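You operate a simulated robot arm through the tools that you are given. There is no shell and no other tool. Be economical: measure what you need, move in short steps, check, and stop when the job is done.

You run a simulated robot arm. Do the job below in one go: nothing can be reset, and whatever is moved stays where it is left.

JOB
Grease the press's bright strip, then run the sliding plate out and in.
Fine: grease from the small tin, with the blue brush; brush back in the steel cup, lid back on the tin. Where these are worked on the way, their far stop is far enough and under half their travel is too little: sliding plate. A coat counts when it lies all over at full strength: go over it till it gets no stronger.

Only the result counts: the job must be done as asked and must still hold three seconds after the hand-in. Knocking over, shifting, dropping, spilling or breaking anything else fails it. A push-on lid holds only when it is set on centred and level and pressed home; a screw cap is set on level and turned clockwise until tight.

ROBOT AND FRAMES
A 7-joint arm with a two-finger parallel gripper, fixed in place. Base frame: the origin is at the foot of the arm, x ahead of it, y to its left, z up; the work surface is at about z = 0. Units: m, rad, N and s.
With the tool pointing down near the work surface it reaches from about 0.24 to 0.62 m from the base axis. Its first joint turns from -1.152 to 1.152 rad. Payload 2.6 kg.
The TCP is the grasp point between the finger pads, 0.03 m short of the fingertips. In the tool frame z runs along the fingers and y along their closing line. The gripper opens to 0.094 m. The fingers are 0.028 m wide and 0.01 m thick; the gripper's body (0.05 by 0.096 m) begins 0.055 m behind the TCP.
Orientation is that of the tool frame in the base frame, as [roll, pitch, yaw] about the fixed x, y, z axes, in that order (R = Rz(yaw) Ry(pitch) Rx(roll)). With the fingers straight down and closing along the base's y, the tool's x points along the base's -x, its y along +y and its z along -z.

CONTROLS
- The arm moves only by the tool step_arm. Its arguments are lists of equal length, an entry for each row: "delta_pos": the shift along the base's x, y, z in m, a list of three; "dr": the turn, a rotation vector about the base's x, y, z in rad, a list of three. In form: {"delta_pos": [[x, y, z], ...], "dr": [[wx, wy, wz], ...]}. A call has 1 to 10 rows; each row shifts and turns the commanded pose from where the row before left it. "jaw" is the gripper command, from -1 (shut) to 1 (fully open), values between in proportion, set as the call begins (left out, the last holds). Each row takes 0.2 s and may step no farther than 0.05 m and 0.15 rad from the row before; otherwise, or with a gripper value out of range, the whole call is refused. A pose out of reach is approached as far as the arm can. The call stops where the force on the tool passes 60 N (or 10 N more than at its start, if that is more) or the arm is blocked; 0.2 s more then pass. The fingers move at their own pace (about 0.072 m/s each) and stop on an object; they squeeze with about 35 N. The grip force told is the motor's: it shows also when the fingers shut on nothing. Time passes only in rows, and 0.2 s behind the last, so rows that do not move let the fingers close. It gives the time, the measured TCP pose, the force on the tool (base axes), the opening and the grip force at its end, in the units of the frame above (readings bear some noise), with the torque about the TCP (base axes, N m) and any sound that the robot's microphone picked up, and new pictures: "show" is both (left out), scene, wrist or none.
- Cameras (640 x 400 px; columns grow to the right, rows downward): "scene" is fixed at [0.0033, 0.4199, 0.5437]; the picture's right is [-0.97, -0.24, 0.00], its down [-0.19, 0.75, -0.63] and it looks along [0.15, -0.61, -0.77] (base axes); focal length 214 px, centre (320, 200). "wrist" rides on the gripper at [0.076, 0.014, -0.102] in the tool frame; the picture's right is [-0.18, 0.98, 0.00], its down [-0.75, -0.14, -0.64] and it looks along [-0.63, -0.12, 0.77] (tool axes); focal length 243 px, centre (320, 200).
- measure_at(camera, pixels): there is no depth. For up to 12 entries [column, row, z] of the newest picture of that camera ("zoom" is the newest enlarged one), the place [x, y] in the base frame at which the ray of that pixel passes the height z, good to about 0.002 m, but the place of the scene camera against the robot may be out by one fixed shift of up to 0.012 m in any direction. No time passes.
- enlarge(camera, box): a new picture of the part [left, top, right, bottom] of that camera's present view, enlarged. No time passes.
- hand_in(): hands the job in; it is judged then, once.

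Go step by step. Measure first, check grasps and placings, and put right what went wrong. The budget is 80 turns and 200 pictures, counting those below and the enlarged ones. Unless the task says otherwise, let go and move clear before handing in.

The tools are called after "Emit:" as name(argument=value, ...) on one line, values as JSON. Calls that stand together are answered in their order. step_arm: Moves the arm, as the interface text tells. Its arguments: {"type":"object","properties":{"delta_pos":{"type":"array","items":{"type":"array","items":{"type":"number"}}},"dr":{"type":"array","items":{"type":"array","items":{"type":"number"}}},"jaw":{"type":"number"},"show":{"type":"string","enum":["both","scene","wrist","none"]}},"required":["delta_pos","dr"]} The other tools are called the same way: measure_at (camera, pixels) gives the place at which the rays of pixels pass given heights; enlarge (camera, box) takes an enlarged picture of a part of a camera's view; hand_in () hands the job in.

At the start:

```text
clock: 0.0
tcp_pos: [0.4146, 0.0083, 0.3317]
tcp_rot: [-3.141, 0.0, 3.141]
contact_force: [-0.6, 0.8, 0.0]
torque: [-0.04, 0.03, 0.02]
grip_width: 0.0943
gripper_force: 0.0
```

scene: 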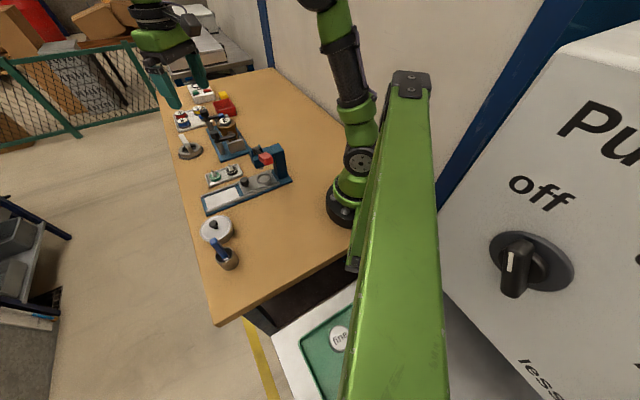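
wrist: 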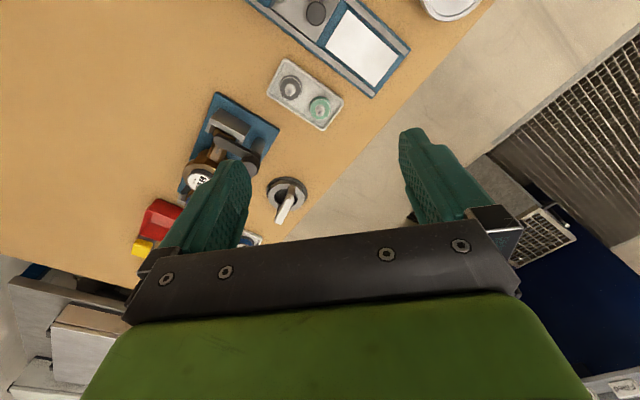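

The scene shows a bench with a blue press/slide at about (245,185), the tin at (217,228) and the cup with the blue brush at (225,255). I'll enlarge these first.

Emit:
enlarge(camera="scene", box=[160, 150, 320, 280])

Emit:
enlarge(camera="scene", box=[150, 70, 290, 170])

Emit:
enlarge(camera="wrist", box=[120, 0, 500, 260])

```text
3.08 times, centred on (240, 215) of scene
```

zoom: 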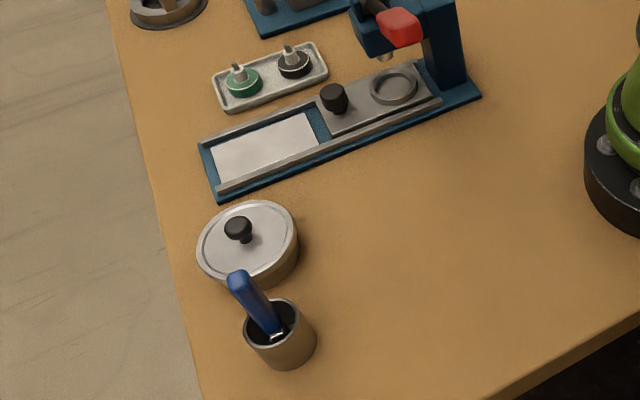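

```text
4.00 times, centred on (220, 120) of scene
```

zoom: 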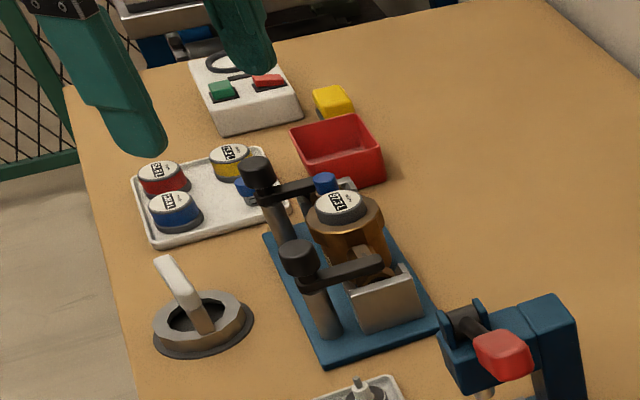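

```text
1.54 times, centred on (310, 130) of wrist
```

zoom: 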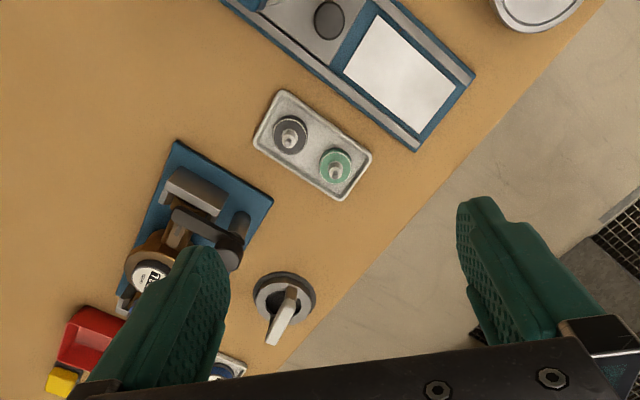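

I can see the press (strip beside the sliding plate, with a black knob), the lidded tin and the cup with the brush. I'll measure these at guessed heights in both views.

Emit:
measure_at(camera="scene", pixels=[[205.3, 198.8, 0.015], [237.4, 187.4, 0.015], [240.6, 195.5, 0.015], [210, 209, 0.015], [244.5, 180.9, 0.04], [213.4, 223.1, 0.07], [213.4, 240.3, 0.13], [227, 255.6, 0.07], [205, 231, 0.05], [240, 233, 0.05]])

Emit:
measure_at(camera="wrist", pixels=[[348, 9, 0.015], [395, 50, 0.015], [376, 85, 0.015], [326, 42, 0.015], [317, 13, 0.04], [243, 97, 0.02], [287, 187, 0.03]])

```text
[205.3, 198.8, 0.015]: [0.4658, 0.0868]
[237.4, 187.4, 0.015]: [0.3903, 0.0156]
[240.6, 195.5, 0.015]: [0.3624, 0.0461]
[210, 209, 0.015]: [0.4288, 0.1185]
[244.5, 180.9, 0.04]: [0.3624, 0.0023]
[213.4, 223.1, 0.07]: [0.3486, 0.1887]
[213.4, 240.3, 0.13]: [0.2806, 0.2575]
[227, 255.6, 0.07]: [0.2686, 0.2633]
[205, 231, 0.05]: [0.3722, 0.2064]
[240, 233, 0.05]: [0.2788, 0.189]
```

```text
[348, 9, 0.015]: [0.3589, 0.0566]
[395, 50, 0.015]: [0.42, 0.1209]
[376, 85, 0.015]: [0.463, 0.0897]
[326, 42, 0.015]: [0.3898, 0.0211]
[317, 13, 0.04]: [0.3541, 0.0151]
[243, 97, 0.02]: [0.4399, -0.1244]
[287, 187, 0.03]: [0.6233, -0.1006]
```

The wrist and scene measurements agree to within 6 mm or so. The strip runs about 45° in the xy plane. I'll move back and left, staying high, for a good wrist view of the tin and cup.

Emit:
step_arm(delta_pos=[[-0.03, 0.03, 0], [-0.03, 0.03, 0], [-0.03, 0.03, 0], [-0.03, 0.03, 0], [-0.03, 0.03, 0], [-0.03, 0.03, 0], [-0.03, 0.02, 0]], dr=[[0, 0, 0], [0, 0, 0], [0, 0, 0], [0, 0, 0], [0, 0, 0], [0, 0, 0], [0, 0, 0]])

```text
clock: 1.6
tcp_pos: [0.206, 0.2075, 0.3324]
tcp_rot: [-3.141, 0.0, -3.141]
contact_force: [-0.7, -0.2, 0.3]
torque: [0.01, 0.02, -0.02]
grip_width: 0.0938
gripper_force: 0.1
```

scene: 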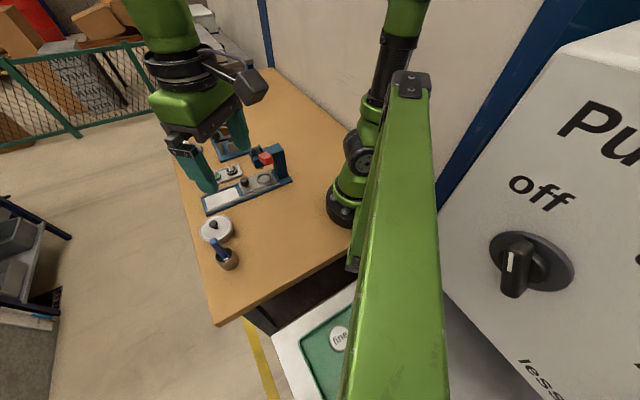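
wrist: 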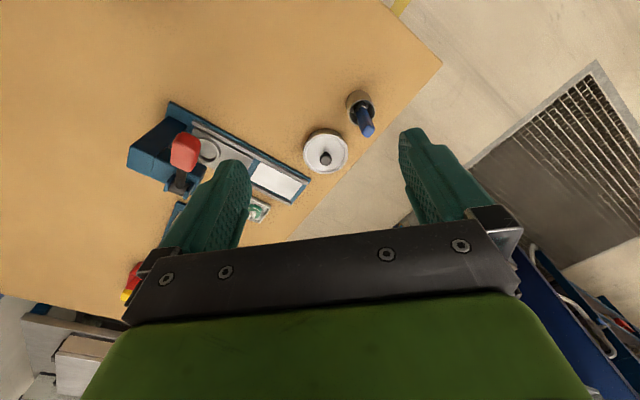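

Emit:
enlarge(camera="wrist", box=[240, 70, 400, 220])

Emit:
measure_at(camera="wrist", pixels=[[326, 150, 0.05], [326, 158, 0.07], [360, 98, 0.06], [358, 95, 0.06], [367, 131, 0.13], [305, 152, 0.05], [347, 152, 0.05]])

```text
2.67 times, centred on (320, 145) of wrist
```

zoom: 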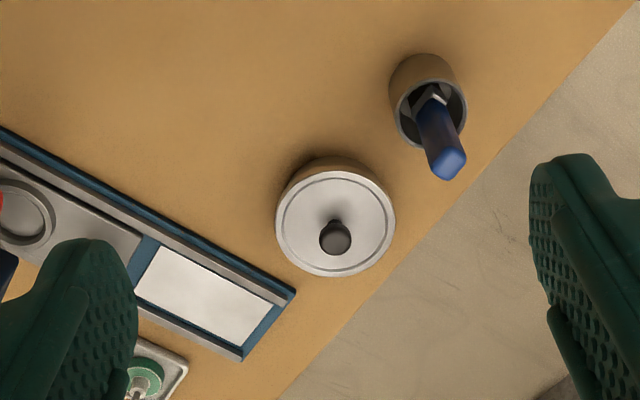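

```text
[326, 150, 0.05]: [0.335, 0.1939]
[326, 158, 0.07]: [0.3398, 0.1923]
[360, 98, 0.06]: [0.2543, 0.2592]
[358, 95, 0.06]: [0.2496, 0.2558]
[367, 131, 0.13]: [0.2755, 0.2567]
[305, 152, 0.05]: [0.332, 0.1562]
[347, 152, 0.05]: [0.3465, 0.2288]
```

The lid is about 0.074 m across, with the knob near (0.341,0.193). I'll move above the knob at z≈0.16 to centre and find heights.

Emit:
step_arm(delta_pos=[[0.035, -0.004, -0.03], [0.035, -0.004, -0.03], [0.035, -0.004, -0.03], [0.03, -0.003, -0.03], [0, 0, -0.04], [0, 0, 0]], dr=[[0, 0, 0], [0, 0, 0], [0, 0, 0], [0, 0, 0], [0, 0, 0], [0, 0, 0]], jaw=0)

```text
clock: 3.0
tcp_pos: [0.3407, 0.1935, 0.1707]
tcp_rot: [3.14, 0.0, 3.141]
contact_force: [0.4, -0.8, 0.7]
torque: [-0.01, -0.01, 0.0]
grip_width: 0.0471
gripper_force: 0.1
```

scene: 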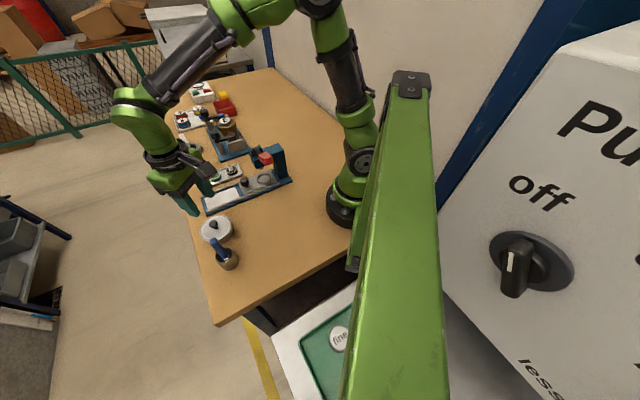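
wrist: 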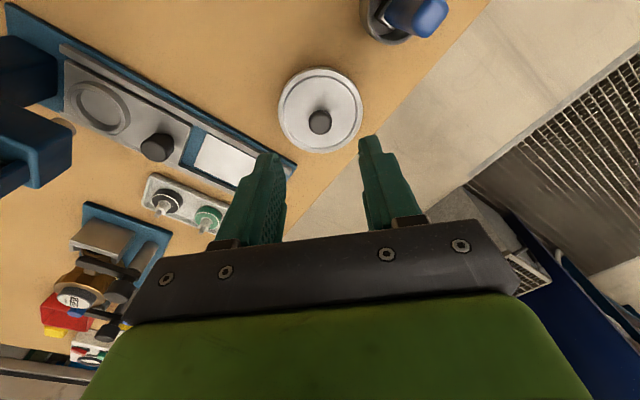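

Emit:
measure_at(camera="wrist", pixels=[[319, 122, 0.05], [319, 122, 0.06], [319, 122, 0.07], [319, 122, 0.08], [320, 110, 0.04], [320, 110, 0.05], [320, 110, 0.06], [279, 112, 0.05], [362, 108, 0.05]])

Emit:
enlarge(camera="wrist", box=[240, 40, 400, 180])

```text
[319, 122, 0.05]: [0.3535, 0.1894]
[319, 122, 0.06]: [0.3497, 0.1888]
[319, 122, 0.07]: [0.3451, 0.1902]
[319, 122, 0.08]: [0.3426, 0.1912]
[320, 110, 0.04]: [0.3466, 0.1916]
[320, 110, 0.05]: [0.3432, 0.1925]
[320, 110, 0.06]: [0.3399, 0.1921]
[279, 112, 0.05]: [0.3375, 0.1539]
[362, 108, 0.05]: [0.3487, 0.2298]
```

```text
2.86 times, centred on (320, 110) of wrist
```

zoom: 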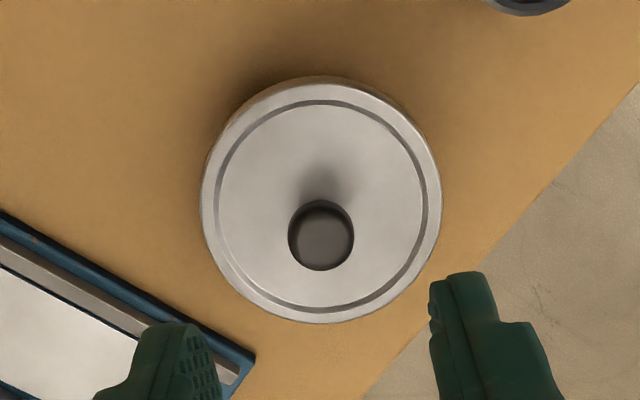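

The knob centre is near (0.345,0.191). I'll descend to z=0.115, with fingertips at about 0.085, and look again.

Emit:
step_arm(delta_pos=[[0.0045, -0.002, -0.02], [0, 0, -0.035], [0, 0, 0]], dr=[[0, 0, 0], [0, 0, 0], [0, 0, 0]], show="wrist")

Emit:
enlarge(camera="wrist", box=[240, 80, 400, 220])

```text
clock: 3.8
tcp_pos: [0.3446, 0.1905, 0.1166]
tcp_rot: [-3.142, 0.0, -3.142]
contact_force: [0.0, -0.5, 0.0]
torque: [0.01, 0.01, 0.01]
grip_width: 0.0469
gripper_force: 0.0
```

wrist: 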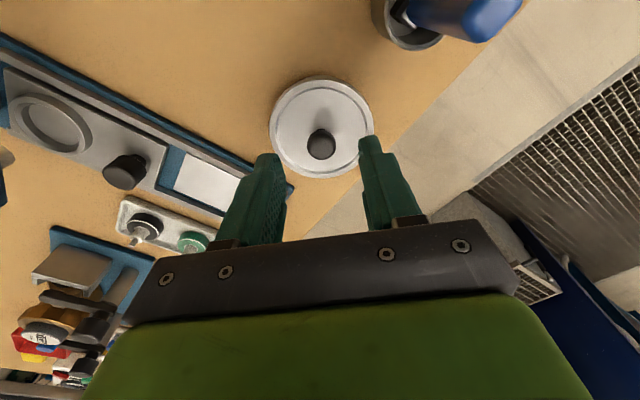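

```text
2.86 times, centred on (320, 150) of wrist
```

zoom: 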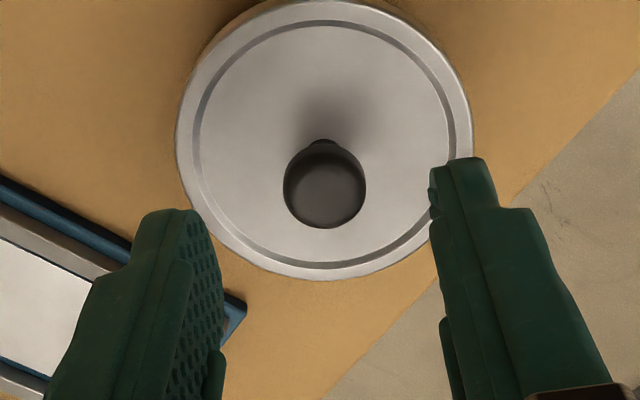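

Emit:
measure_at(camera="wrist", pixels=[[321, 145, 0.04], [321, 145, 0.05], [321, 145, 0.06], [321, 145, 0.07], [322, 125, 0.03], [322, 125, 0.04], [322, 125, 0.05], [322, 77, 0.04], [322, 178, 0.04], [270, 130, 0.04], [373, 120, 0.04]])

```text
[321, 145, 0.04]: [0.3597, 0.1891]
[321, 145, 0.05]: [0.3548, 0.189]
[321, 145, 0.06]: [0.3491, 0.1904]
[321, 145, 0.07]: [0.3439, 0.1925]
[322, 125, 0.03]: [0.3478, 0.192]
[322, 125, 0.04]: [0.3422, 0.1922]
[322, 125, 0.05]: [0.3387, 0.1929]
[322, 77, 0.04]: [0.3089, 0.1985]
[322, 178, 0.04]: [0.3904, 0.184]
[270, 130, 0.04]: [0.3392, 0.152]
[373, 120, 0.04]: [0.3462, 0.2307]
```

The knob is about z=0.063 at x≈0.347. I'll lower the fingertips around it and check the view before closing.

Emit:
step_arm(delta_pos=[[0.002, 0.0005, -0.015], [0, 0, -0.012], [0, 0, 0]], dr=[[0, 0, 0], [0, 0, 0], [0, 0, 0]], show="wrist")

Emit:
enlarge(camera="wrist", box=[240, 80, 400, 220])

Emit:
enlarge(camera="scene", box=[170, 180, 270, 270])

```text
clock: 4.6
tcp_pos: [0.3467, 0.1917, 0.0907]
tcp_rot: [3.141, 0.0, 3.141]
contact_force: [0.0, -0.1, 0.4]
torque: [-0.02, -0.01, -0.02]
grip_width: 0.0468
gripper_force: 0.0
```

wrist: 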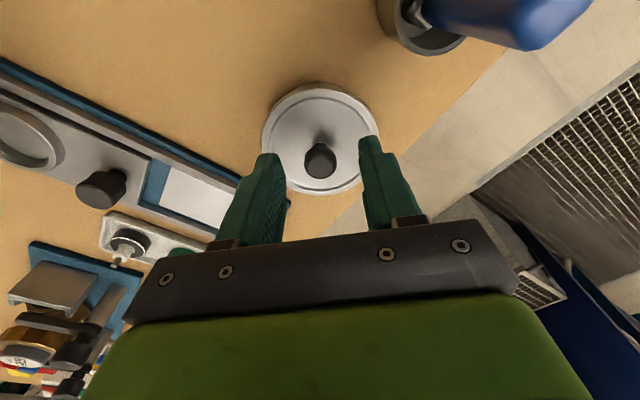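

```text
2.86 times, centred on (320, 150) of wrist
```

zoom: 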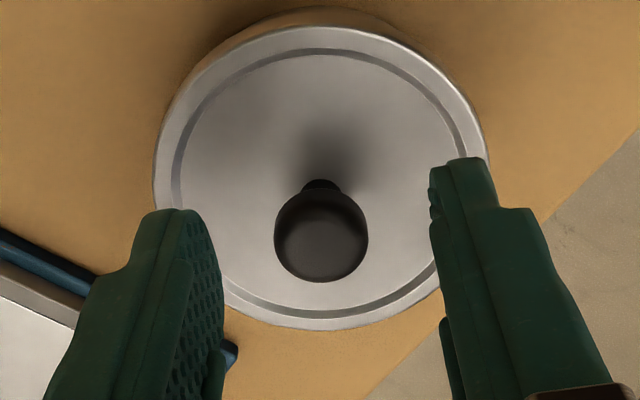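

```text
4.44 times, centred on (220, 225) of scene
```

zoom: 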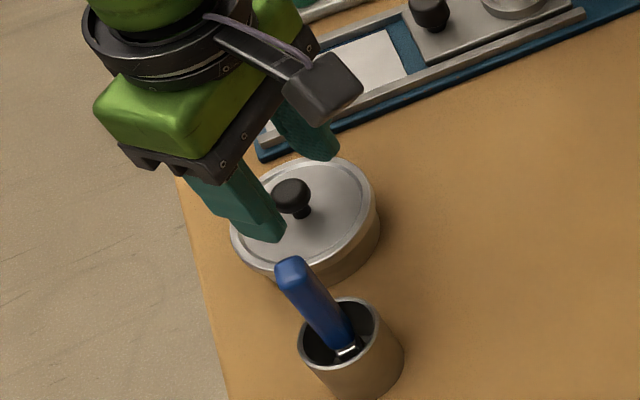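

The knob, about 20 mm wide, sits between the fingertips and level with them (wrist row ~162). I'll lower 6 mm more and close.

Emit:
step_arm(delta_pos=[[0, 0, -0.006], [0, 0, 0]], dr=[[0, 0, 0], [0, 0, 0]], show="none")

Emit:
step_arm(delta_pos=[[0, 0, 0], [0, 0, 0], [0, 0, 0]], dr=[[0, 0, 0], [0, 0, 0], [0, 0, 0]], jaw=-1, show="wrist")

Emit:
enlarge(camera="scene", box=[170, 180, 270, 270])

Emit:
enlarge(camera="wrist", box=[240, 80, 400, 220])

```text
clock: 5.2
tcp_pos: [0.3465, 0.1923, 0.0839]
tcp_rot: [3.142, 0.0, 3.142]
contact_force: [-0.3, -0.3, 0.2]
torque: [-0.01, -0.02, 0.0]
grip_width: 0.0469
gripper_force: 0.0
```

```text
clock: 6.0
tcp_pos: [0.3444, 0.1928, 0.083]
tcp_rot: [-3.141, 0.0, -3.142]
contact_force: [1.1, 0.4, -0.7]
torque: [-0.01, 0.04, -0.01]
grip_width: 0.0188
gripper_force: 35.2
heard: snap
```

wrist: 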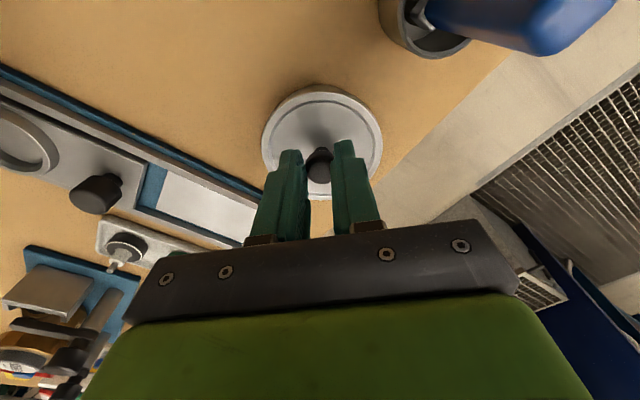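

```text
4.44 times, centred on (220, 225) of scene
```

zoom: 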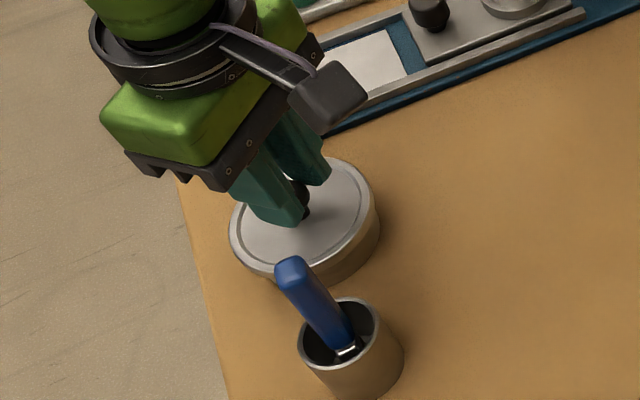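

```text
2.86 times, centred on (320, 150) of wrist
```

zoom: 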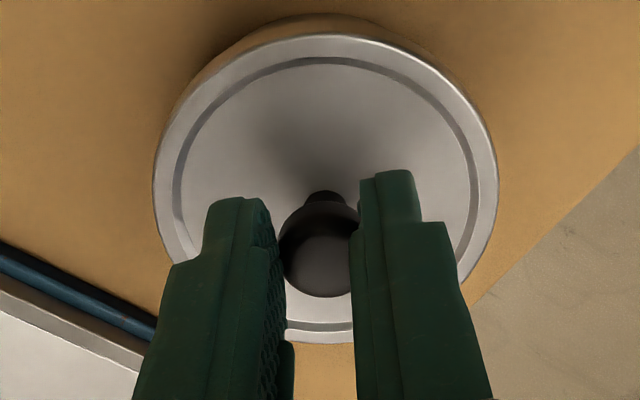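

The knob is held at an opening of 18.8 mm, and I heard a snap, which may be the lid's seal. I'll lift straight up slowly.

Emit:
step_arm(delta_pos=[[0, 0, 0.006], [0, 0, 0.006], [0, 0, 0.008], [0, 0, 0.01]], dr=[[0, 0, 0], [0, 0, 0], [0, 0, 0], [0, 0, 0]], show="wrist")

Emit:
enlarge(camera="scene", box=[170, 180, 270, 270])

```text
clock: 7.0
tcp_pos: [0.3466, 0.1925, 0.1136]
tcp_rot: [3.141, 0.001, -3.141]
contact_force: [-0.3, 0.5, 0.3]
torque: [-0.01, -0.01, 0.01]
grip_width: 0.0003
gripper_force: 32.9
```

wrist: 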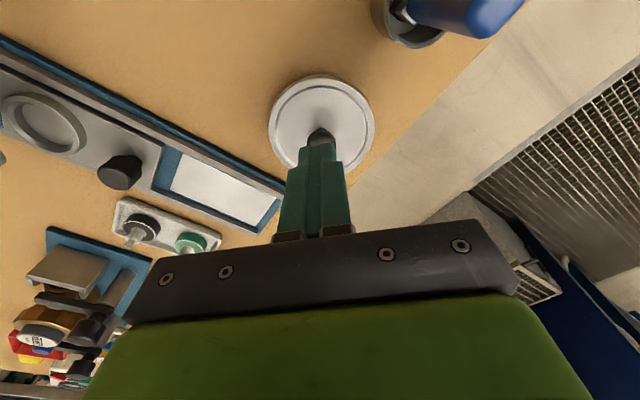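

```text
4.44 times, centred on (220, 225) of scene
```

zoom: 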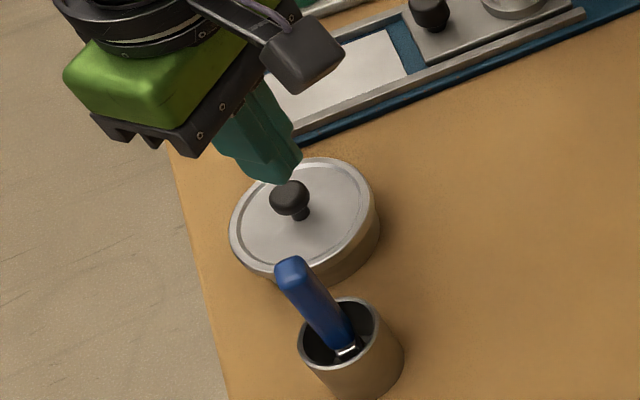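

The fingers slipped off the knob and the lid is still on. I'll open, go about 8 mm deeper with contact checks, and grip again.

Emit:
step_arm(delta_pos=[[0, 0, 0], [0, 0, 0], [0, 0, -0.015], [0, 0, -0.012], [0, 0, 0]], dr=[[0, 0, 0], [0, 0, 0], [0, 0, 0], [0, 0, 0], [0, 0, 0]], jaw=-0.1, show="none")

Emit:
step_arm(delta_pos=[[0, 0, -0.004], [0, 0, -0.004], [0, 0, 0]], dr=[[0, 0, 0], [0, 0, 0], [0, 0, 0]], show="wrist")

Emit:
enlarge(camera="scene", box=[170, 180, 270, 270])

Emit:
enlarge(camera="wrist", box=[240, 80, 400, 220])

```text
clock: 8.2
tcp_pos: [0.3457, 0.1921, 0.0859]
tcp_rot: [3.141, -0.002, 3.141]
contact_force: [0.0, 0.0, -0.8]
torque: [0.03, 0.03, -0.01]
grip_width: 0.0422
gripper_force: 0.0
```

```text
clock: 9.0
tcp_pos: [0.345, 0.1916, 0.0772]
tcp_rot: [-3.141, 0.0, 3.141]
contact_force: [0.1, 0.3, -0.3]
torque: [0.0, 0.01, 0.02]
grip_width: 0.0422
gripper_force: 0.0
```

wrist: 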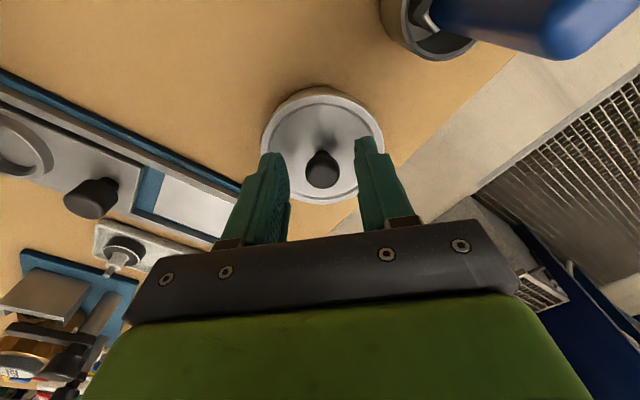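

```text
4.44 times, centred on (220, 225) of scene
```

zoom: 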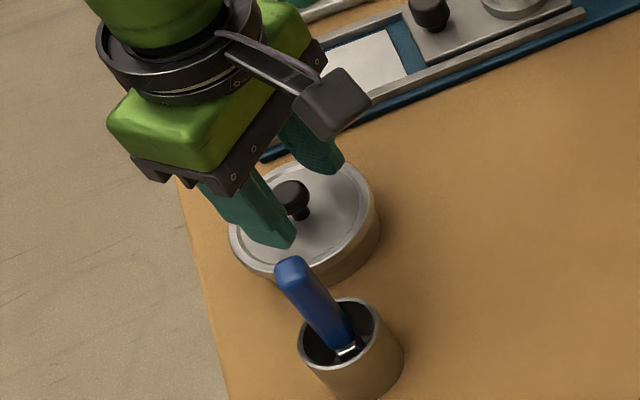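

```text
2.86 times, centred on (320, 150) of wrist
```

zoom: 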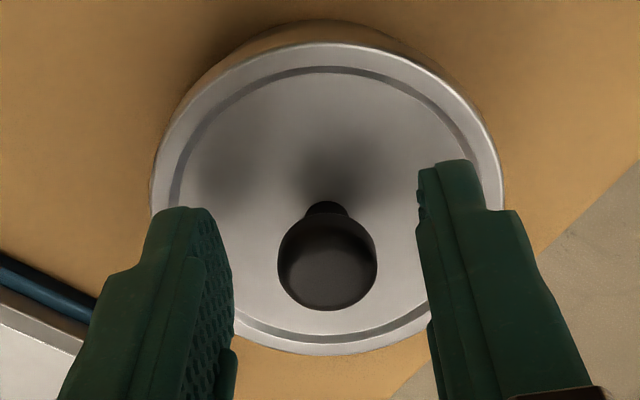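

There's no lid contact yet with the tips at about 0.047. By its apparent size the knob centre is a few mm nearer the base, so I'll shift −3 mm in x, go 3 mm lower and close.

Emit:
step_arm(delta_pos=[[-0.003, 0, 0], [0, 0, -0.003], [0, 0, 0]], dr=[[0, 0, 0], [0, 0, 0], [0, 0, 0]], show="none")

Emit:
step_arm(delta_pos=[[0, 0, 0], [0, 0, 0], [0, 0, 0]], dr=[[0, 0, 0], [0, 0, 0], [0, 0, 0]], jaw=-1, show="none")

Emit:
step_arm(delta_pos=[[0, 0, 0.004]], dr=[[0, 0, 0]], show="wrist")

Emit:
enlarge(camera="wrist", box=[240, 80, 400, 220])

```text
clock: 9.8
tcp_pos: [0.3446, 0.1921, 0.0743]
tcp_rot: [3.141, -0.002, 3.141]
contact_force: [-0.8, -0.1, 0.4]
torque: [0.0, 0.01, -0.01]
grip_width: 0.0421
gripper_force: 0.0
```

```text
clock: 10.6
tcp_pos: [0.3439, 0.1925, 0.0752]
tcp_rot: [3.141, 0.0, -3.141]
contact_force: [-0.3, -0.7, 0.0]
torque: [0.01, 0.03, -0.02]
grip_width: 0.0197
gripper_force: 34.9
```

```text
clock: 11.0
tcp_pos: [0.3439, 0.1914, 0.0794]
tcp_rot: [-3.141, -0.001, 3.141]
contact_force: [0.4, 0.1, -0.7]
torque: [0.0, 0.03, 0.02]
grip_width: 0.0203
gripper_force: 35.3
```

wrist: 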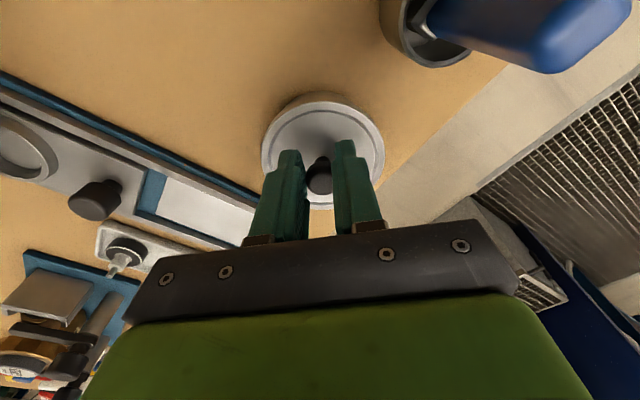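

```text
2.86 times, centred on (320, 150) of wrist
```

zoom: 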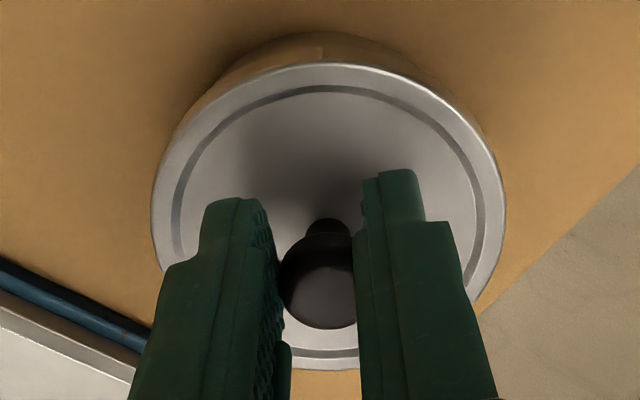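

The grip is now 20 mm, the full knob diameter. I'll keep raising.

Emit:
step_arm(delta_pos=[[0, 0, 0.004], [0, 0, 0.006], [0, 0, 0.01], [0, 0, 0.015]], dr=[[0, 0, 0], [0, 0, 0], [0, 0, 0], [0, 0, 0]], show="both")

Emit:
enlarge(camera="scene", box=[170, 180, 270, 270])

```text
clock: 12.0
tcp_pos: [0.3429, 0.1914, 0.1152]
tcp_rot: [3.141, -0.001, 3.14]
contact_force: [0.4, 0.1, -0.7]
torque: [0.01, 0.0, 0.03]
grip_width: 0.02
gripper_force: 35.4
```

scene: 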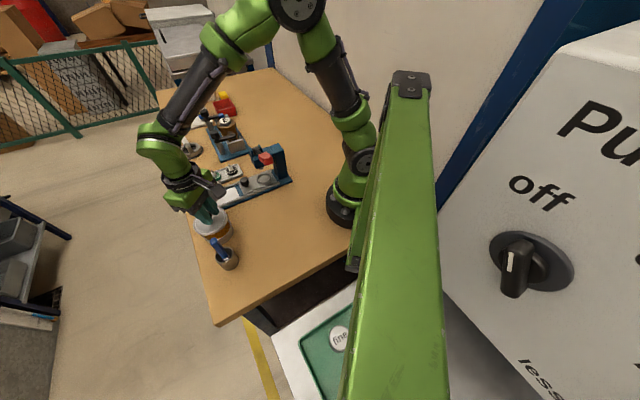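
wrist: 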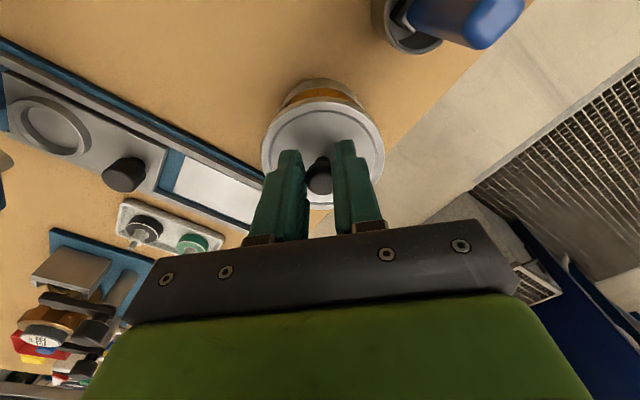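

```text
4.44 times, centred on (220, 225) of scene
```

zoom: 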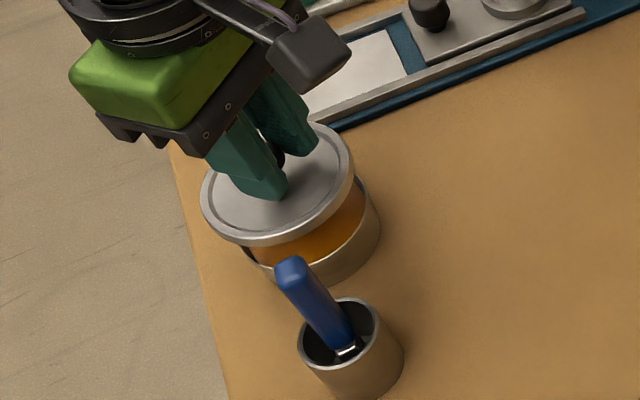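

The lid is off and the tin shows orange grease. I'll set the lid on the clear bench at about (0.262,0.095).

Emit:
step_arm(delta_pos=[[0, 0, 0.01], [-0.027, -0.032, 0], [-0.027, -0.032, 0], [-0.027, -0.032, 0], [0, 0, -0.03], [0, 0, -0.03], [0, 0, 0]], dr=[[0, 0, 0], [0, 0, 0], [0, 0, 0], [0, 0, 0], [0, 0, 0], [0, 0, 0], [0, 0, 0]], show="both")

Emit:
enlarge(camera="scene", box=[180, 170, 300, 270])

```text
clock: 13.1
tcp_pos: [0.2681, 0.1049, 0.1225]
tcp_rot: [3.126, 0.026, -3.126]
contact_force: [2.4, 2.5, 0.4]
torque: [-0.24, 0.19, 0.07]
grip_width: 0.02
gripper_force: 34.5
stopped in row 5: the force on the tool passed its limit at 76 N (the readings are from after the stop); the commanded pose is now the measured one
```

scene: 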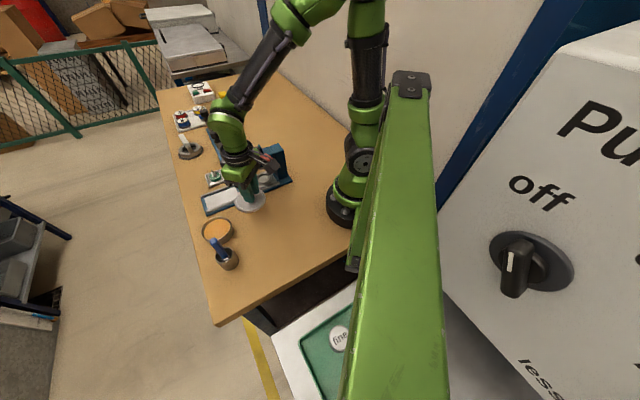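
wrist: 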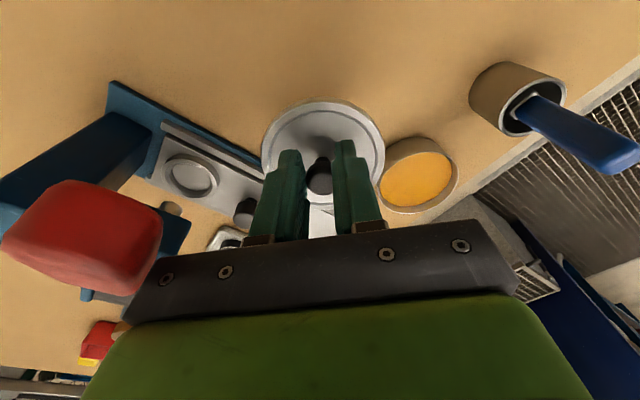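

```text
4.00 times, centred on (240, 220) of scene
```

zoom: 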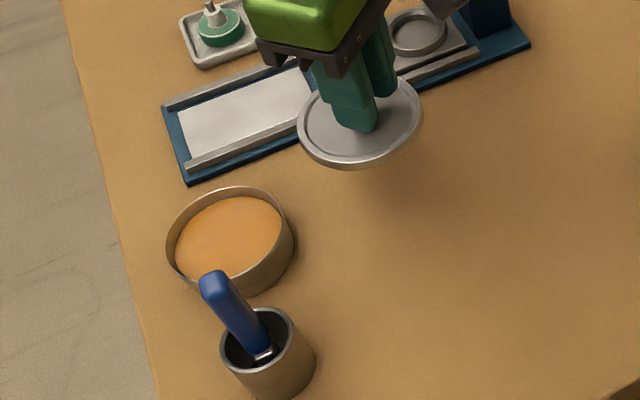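

At (0.268,0.105) something touched, most likely the press lever's red handle on the left of the wrist view. I'll back off toward +y and up, then look.

Emit:
step_arm(delta_pos=[[0, 0.03, 0.005], [0, 0.03, 0.005], [0, 0, 0]], dr=[[0, 0, 0], [0, 0, 0], [0, 0, 0]], show="both")

Emit:
enlarge(camera="scene", box=[180, 130, 320, 230])

```text
clock: 13.9
tcp_pos: [0.2678, 0.1658, 0.1329]
tcp_rot: [3.126, 0.025, -3.126]
contact_force: [0.4, -0.4, -1.0]
torque: [0.01, 0.02, 0.02]
grip_width: 0.02
gripper_force: 34.9
```

scene: 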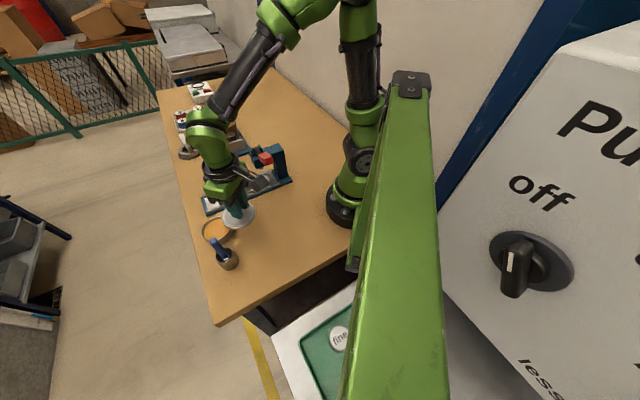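
wrist: 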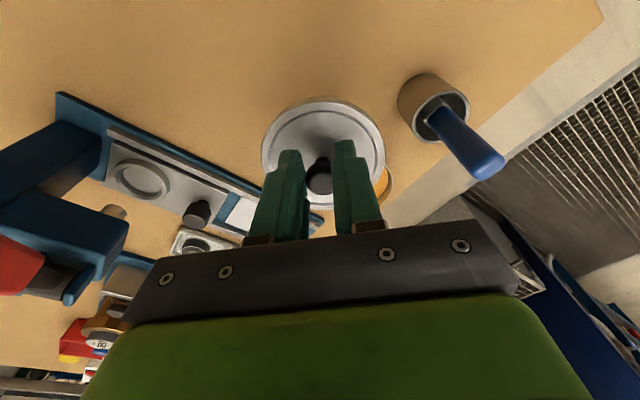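

```text
4.00 times, centred on (250, 180) of scene
```

zoom: 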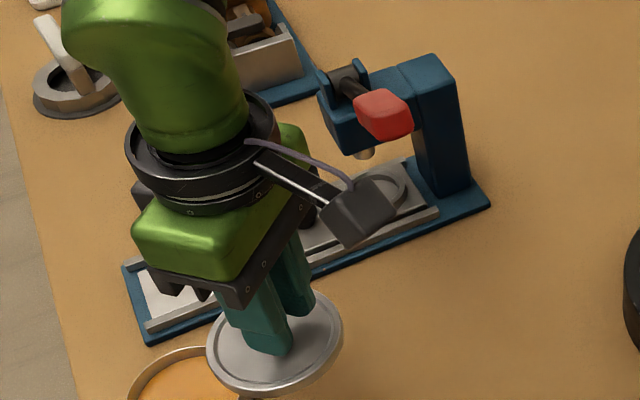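

The handle looks unmoved at scene (266,158). I'll measure the handle and the press corners to see where the free space is.

Emit:
measure_at(camera="scene", pixels=[[266, 158, 0.12], [266, 158, 0.16], [266, 158, 0.2], [292.7, 181.2, 0.0], [240, 235, 0.0], [260, 230, 0.0], [250, 260, 0.0], [232, 248, 0.0]])

Emit:
measure_at(camera="wrist", pixels=[[15, 265, 0.12], [15, 265, 0.16], [15, 265, 0.2], [60, 95, 0.0], [415, 80, 0.0]])

Emit:
enlarge(camera="wrist", box=[0, 60, 260, 340])

```text
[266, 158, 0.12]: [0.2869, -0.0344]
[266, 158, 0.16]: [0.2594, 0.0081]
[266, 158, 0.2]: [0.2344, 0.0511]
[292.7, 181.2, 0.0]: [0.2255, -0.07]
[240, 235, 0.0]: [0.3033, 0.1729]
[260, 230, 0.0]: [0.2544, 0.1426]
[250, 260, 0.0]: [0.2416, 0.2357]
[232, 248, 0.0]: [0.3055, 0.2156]
```

```text
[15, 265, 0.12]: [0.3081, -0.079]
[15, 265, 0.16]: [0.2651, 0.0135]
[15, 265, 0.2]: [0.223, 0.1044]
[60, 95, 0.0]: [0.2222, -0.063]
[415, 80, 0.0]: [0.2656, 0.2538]
```

```text
1.43 times, centred on (130, 200) of wrist
```

zoom: 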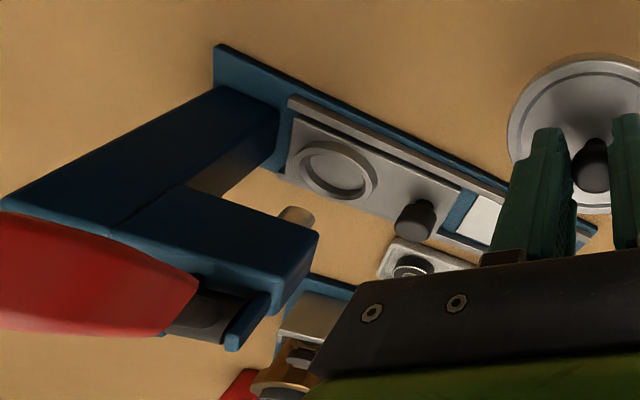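

The handle stands near (0.25,0.03) at z≈0.18, so I'll put the lid at (0.25,0.15), level the tool again and lower.

Emit:
step_arm(delta_pos=[[-0.009, -0.008, 0], [-0.009, -0.008, 0], [0, 0, -0.025], [0, 0, -0.025], [0, 0, -0.02], [0, 0, 0]], dr=[[-0.0156, 0.025, -0.0156], [0, 0, 0], [0, 0, 0], [0, 0, 0], [0, 0, 0], [0, 0, 0]], show="both")

Emit:
enlarge(camera="scene", box=[190, 180, 310, 280])

```text
clock: 15.3
tcp_pos: [0.2504, 0.1482, 0.0603]
tcp_rot: [-3.141, -0.001, 3.141]
contact_force: [0.2, -0.7, -0.6]
torque: [0.0, -0.02, 0.01]
grip_width: 0.02
gripper_force: 35.1
```

scene: 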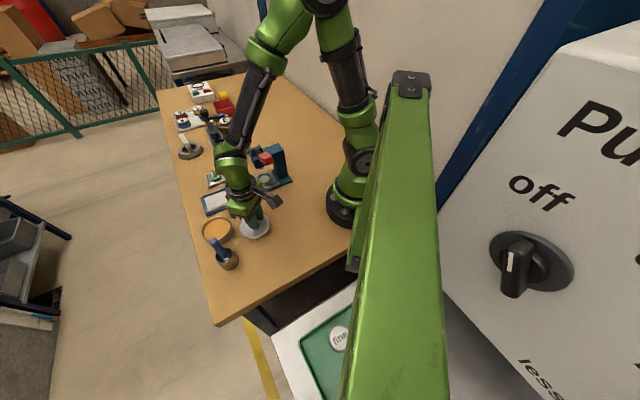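
wrist: 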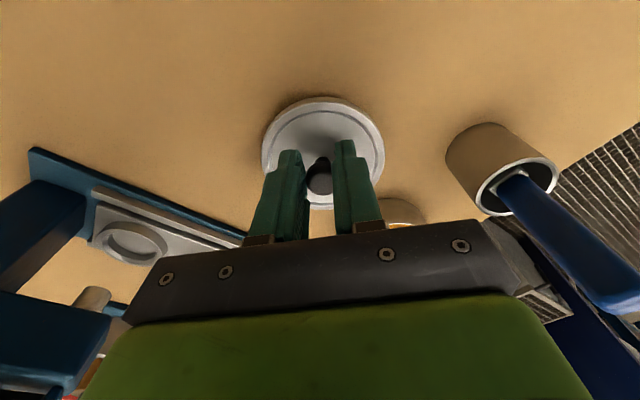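

```text
4.00 times, centred on (250, 230) of scene
```

zoom: 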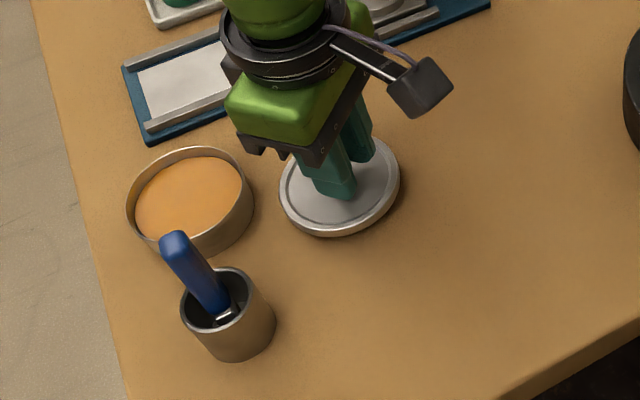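

The lid is now just above the bench. I'll lower it in small steps and watch the force.

Emit:
step_arm(delta_pos=[[0, 0, -0.005], [0, 0, -0.004], [0, 0, 0]], dr=[[0, 0, 0], [0, 0, 0], [0, 0, 0]], show="none")

Emit:
step_arm(delta_pos=[[0, 0, -0.003], [0, 0, -0.002], [0, 0, 0]], dr=[[0, 0, 0], [0, 0, 0], [0, 0, 0]], show="wrist")

Emit:
enlarge(camera="scene", box=[210, 180, 290, 250])

```text
clock: 16.1
tcp_pos: [0.251, 0.1486, 0.0519]
tcp_rot: [-3.141, 0.0, -3.141]
contact_force: [0.1, 0.0, -0.2]
torque: [-0.01, 0.0, -0.01]
grip_width: 0.0201
gripper_force: 35.7
```

```text
clock: 16.9
tcp_pos: [0.2503, 0.15, 0.0487]
tcp_rot: [3.138, 0.001, 3.142]
contact_force: [-8.6, -5.5, 33.5]
torque: [-0.16, -0.05, -0.12]
grip_width: 0.0202
gripper_force: 35.3
```

wrist: 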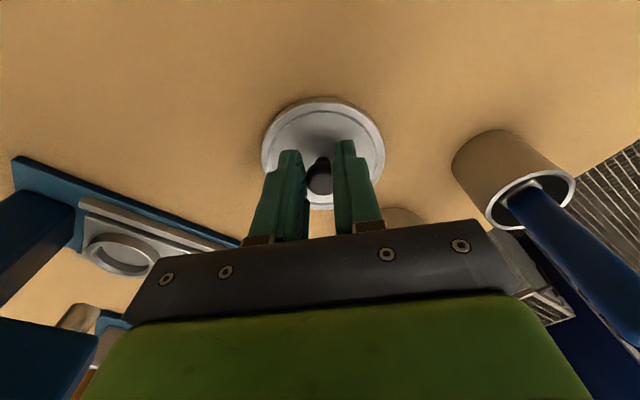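

```text
5.71 times, centred on (250, 215) of scene
```

zoom: 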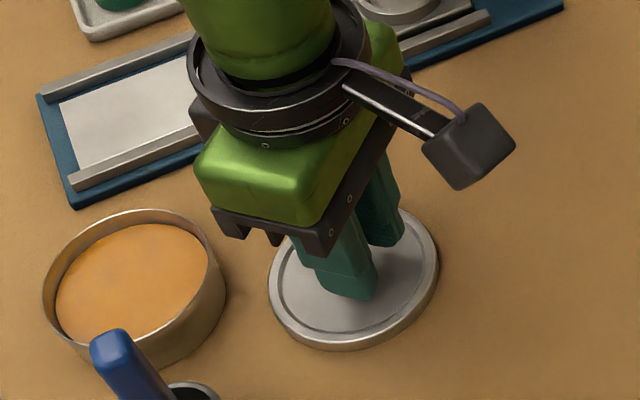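

The lid rests on the bench at TCP z≈0.049. I'll relax slightly, open and rise.

Emit:
step_arm(delta_pos=[[0, 0, 0.001], [0, 0, 0]], dr=[[0, 0, 0], [0, 0, 0]], show="none")

Emit:
step_arm(delta_pos=[[0, 0, 0], [0, 0, 0], [0, 0, 0.03], [0, 0, 0.04], [0, 0, 0.05], [0, 0, 0.05], [0, 0, 0]], dr=[[0, 0, 0], [0, 0, 0], [0, 0, 0], [0, 0, 0], [0, 0, 0], [0, 0, 0], [0, 0, 0]], jaw=0, show="both")

Emit:
enlarge(camera="scene", box=[190, 180, 310, 280])

Emit:
enlarge(camera="wrist", box=[290, 60, 490, 200])

```text
clock: 17.5
tcp_pos: [0.2512, 0.1482, 0.0481]
tcp_rot: [3.14, 0.002, -3.139]
contact_force: [2.4, 1.6, 4.2]
torque: [0.09, -0.24, 0.08]
grip_width: 0.0199
gripper_force: 34.9
```

```text
clock: 19.1
tcp_pos: [0.2514, 0.1494, 0.2177]
tcp_rot: [3.14, -0.001, 3.14]
contact_force: [-0.6, -0.2, 0.7]
torque: [-0.01, 0.02, -0.02]
grip_width: 0.0471
gripper_force: 0.0
```

scene: 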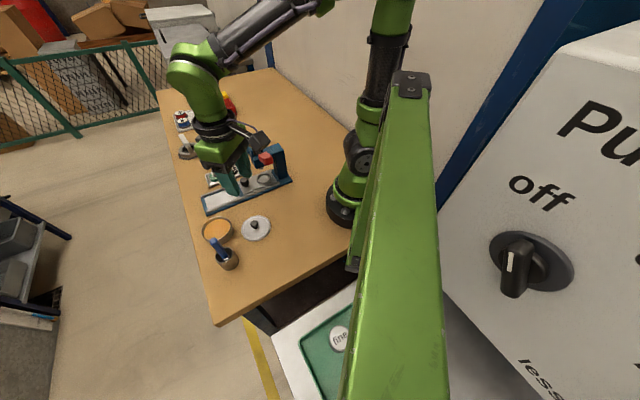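
wrist: 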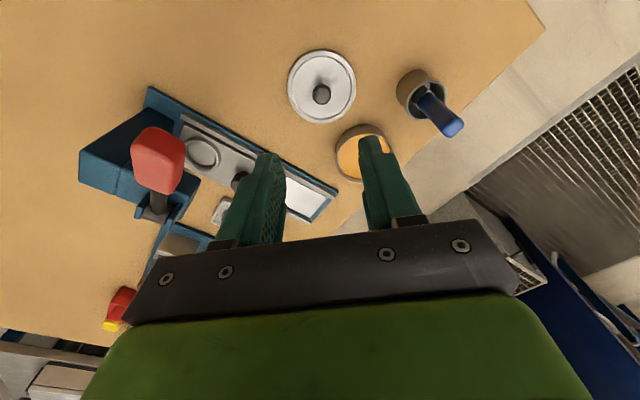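

```text
4.00 times, centred on (250, 230) of scene
```

zoom: 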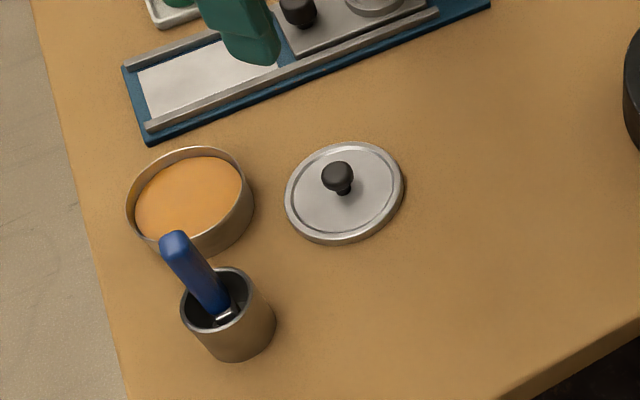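

```text
2.86 times, centred on (390, 130) of wrist
```

zoom: 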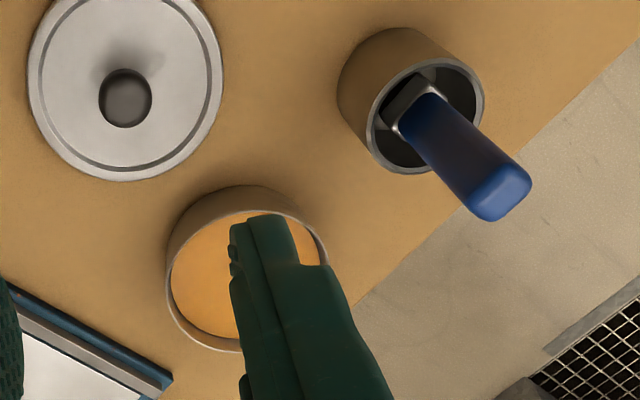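

The lid lies flat at (0.251,0.149). Next I'll find the cup and brush heights from both cameras.

Emit:
measure_at(camera="wrist", pixels=[[427.4, 100.3, 0.05], [427.4, 100.3, 0.07], [454, 128, 0.09], [454, 128, 0.11], [454, 128, 0.13], [423.7, 100, 0.05], [423.7, 100, 0.07], [321.5, 94, 0.03], [361, 155, 0.04]])

Emit:
measure_at(camera="scene", pixels=[[223.75, 253.75, 0.05], [223.75, 253.75, 0.07], [213.7, 240, 0.09], [213.7, 240, 0.11], [213.7, 240, 0.13], [226.2, 258, 0.05], [226.2, 258, 0.07], [254.2, 224.2, 0.03], [217, 230, 0.04]])

```text
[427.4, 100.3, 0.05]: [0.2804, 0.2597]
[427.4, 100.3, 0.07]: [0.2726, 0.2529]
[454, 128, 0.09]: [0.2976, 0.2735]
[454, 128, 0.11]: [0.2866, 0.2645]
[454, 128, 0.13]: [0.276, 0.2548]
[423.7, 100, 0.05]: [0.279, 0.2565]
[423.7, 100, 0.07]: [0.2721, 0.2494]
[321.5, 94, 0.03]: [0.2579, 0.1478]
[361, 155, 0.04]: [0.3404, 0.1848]
```

```text
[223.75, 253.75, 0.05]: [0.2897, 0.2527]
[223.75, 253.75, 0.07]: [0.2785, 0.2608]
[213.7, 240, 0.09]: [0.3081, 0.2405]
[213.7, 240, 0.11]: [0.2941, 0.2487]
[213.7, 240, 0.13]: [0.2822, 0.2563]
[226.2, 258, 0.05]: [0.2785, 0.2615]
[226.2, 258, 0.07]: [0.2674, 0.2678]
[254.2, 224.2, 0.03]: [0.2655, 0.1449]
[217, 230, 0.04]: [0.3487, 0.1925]
```

The brush stands nearly vertical with its top at about (0.279,0.257,0.125), and the cup rim is at z≈0.055. I'll move above it for a close look.

Emit:
step_arm(delta_pos=[[0.009, 0.036, 0], [0.009, 0.036, 0], [0.007, 0.036, -0.01], [0, 0, 0]], dr=[[0, 0, 0], [0, 0, 0], [0, 0, 0], [0, 0, 0]], show="both")

Emit:
enlarge(camera="wrist", box=[240, 80, 400, 220])

Emit:
enlarge(camera="scene", box=[180, 190, 280, 280])

```text
clock: 20.1
tcp_pos: [0.2761, 0.2561, 0.2096]
tcp_rot: [-3.139, 0.001, 3.142]
contact_force: [0.1, -0.5, -0.4]
torque: [-0.01, 0.01, -0.01]
grip_width: 0.0469
gripper_force: 0.1
```

scene: 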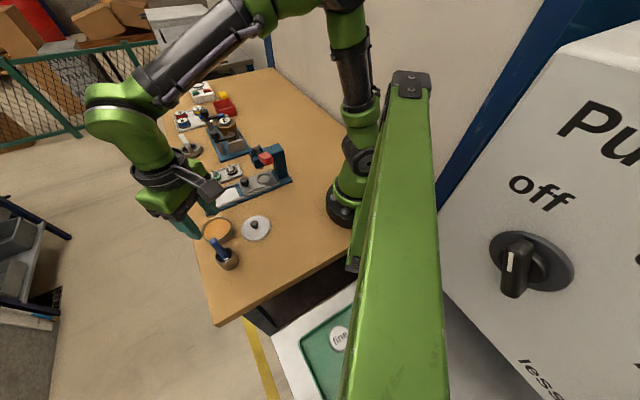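
wrist: 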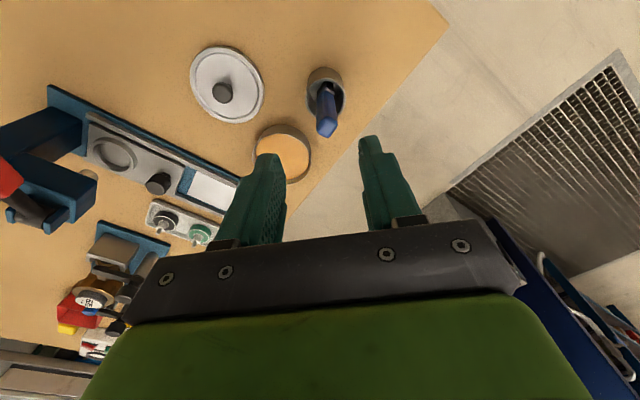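

```text
2.86 times, centred on (320, 150) of wrist
```

zoom: 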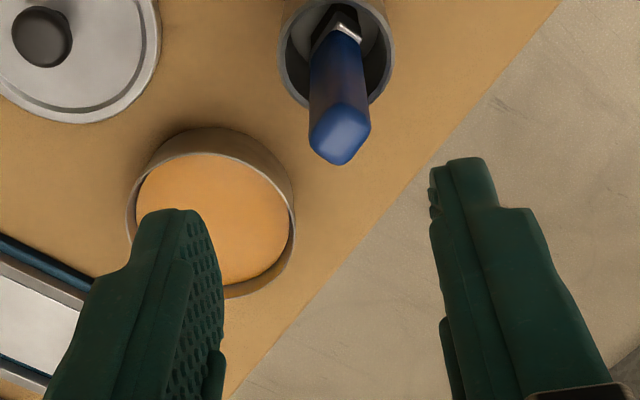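

```text
4.44 times, centred on (230, 235) of scene
```

zoom: 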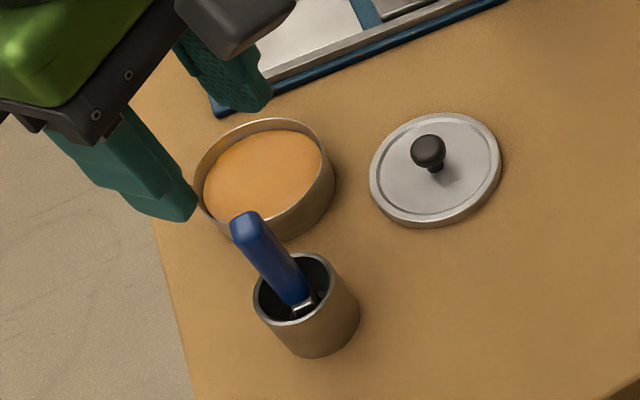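

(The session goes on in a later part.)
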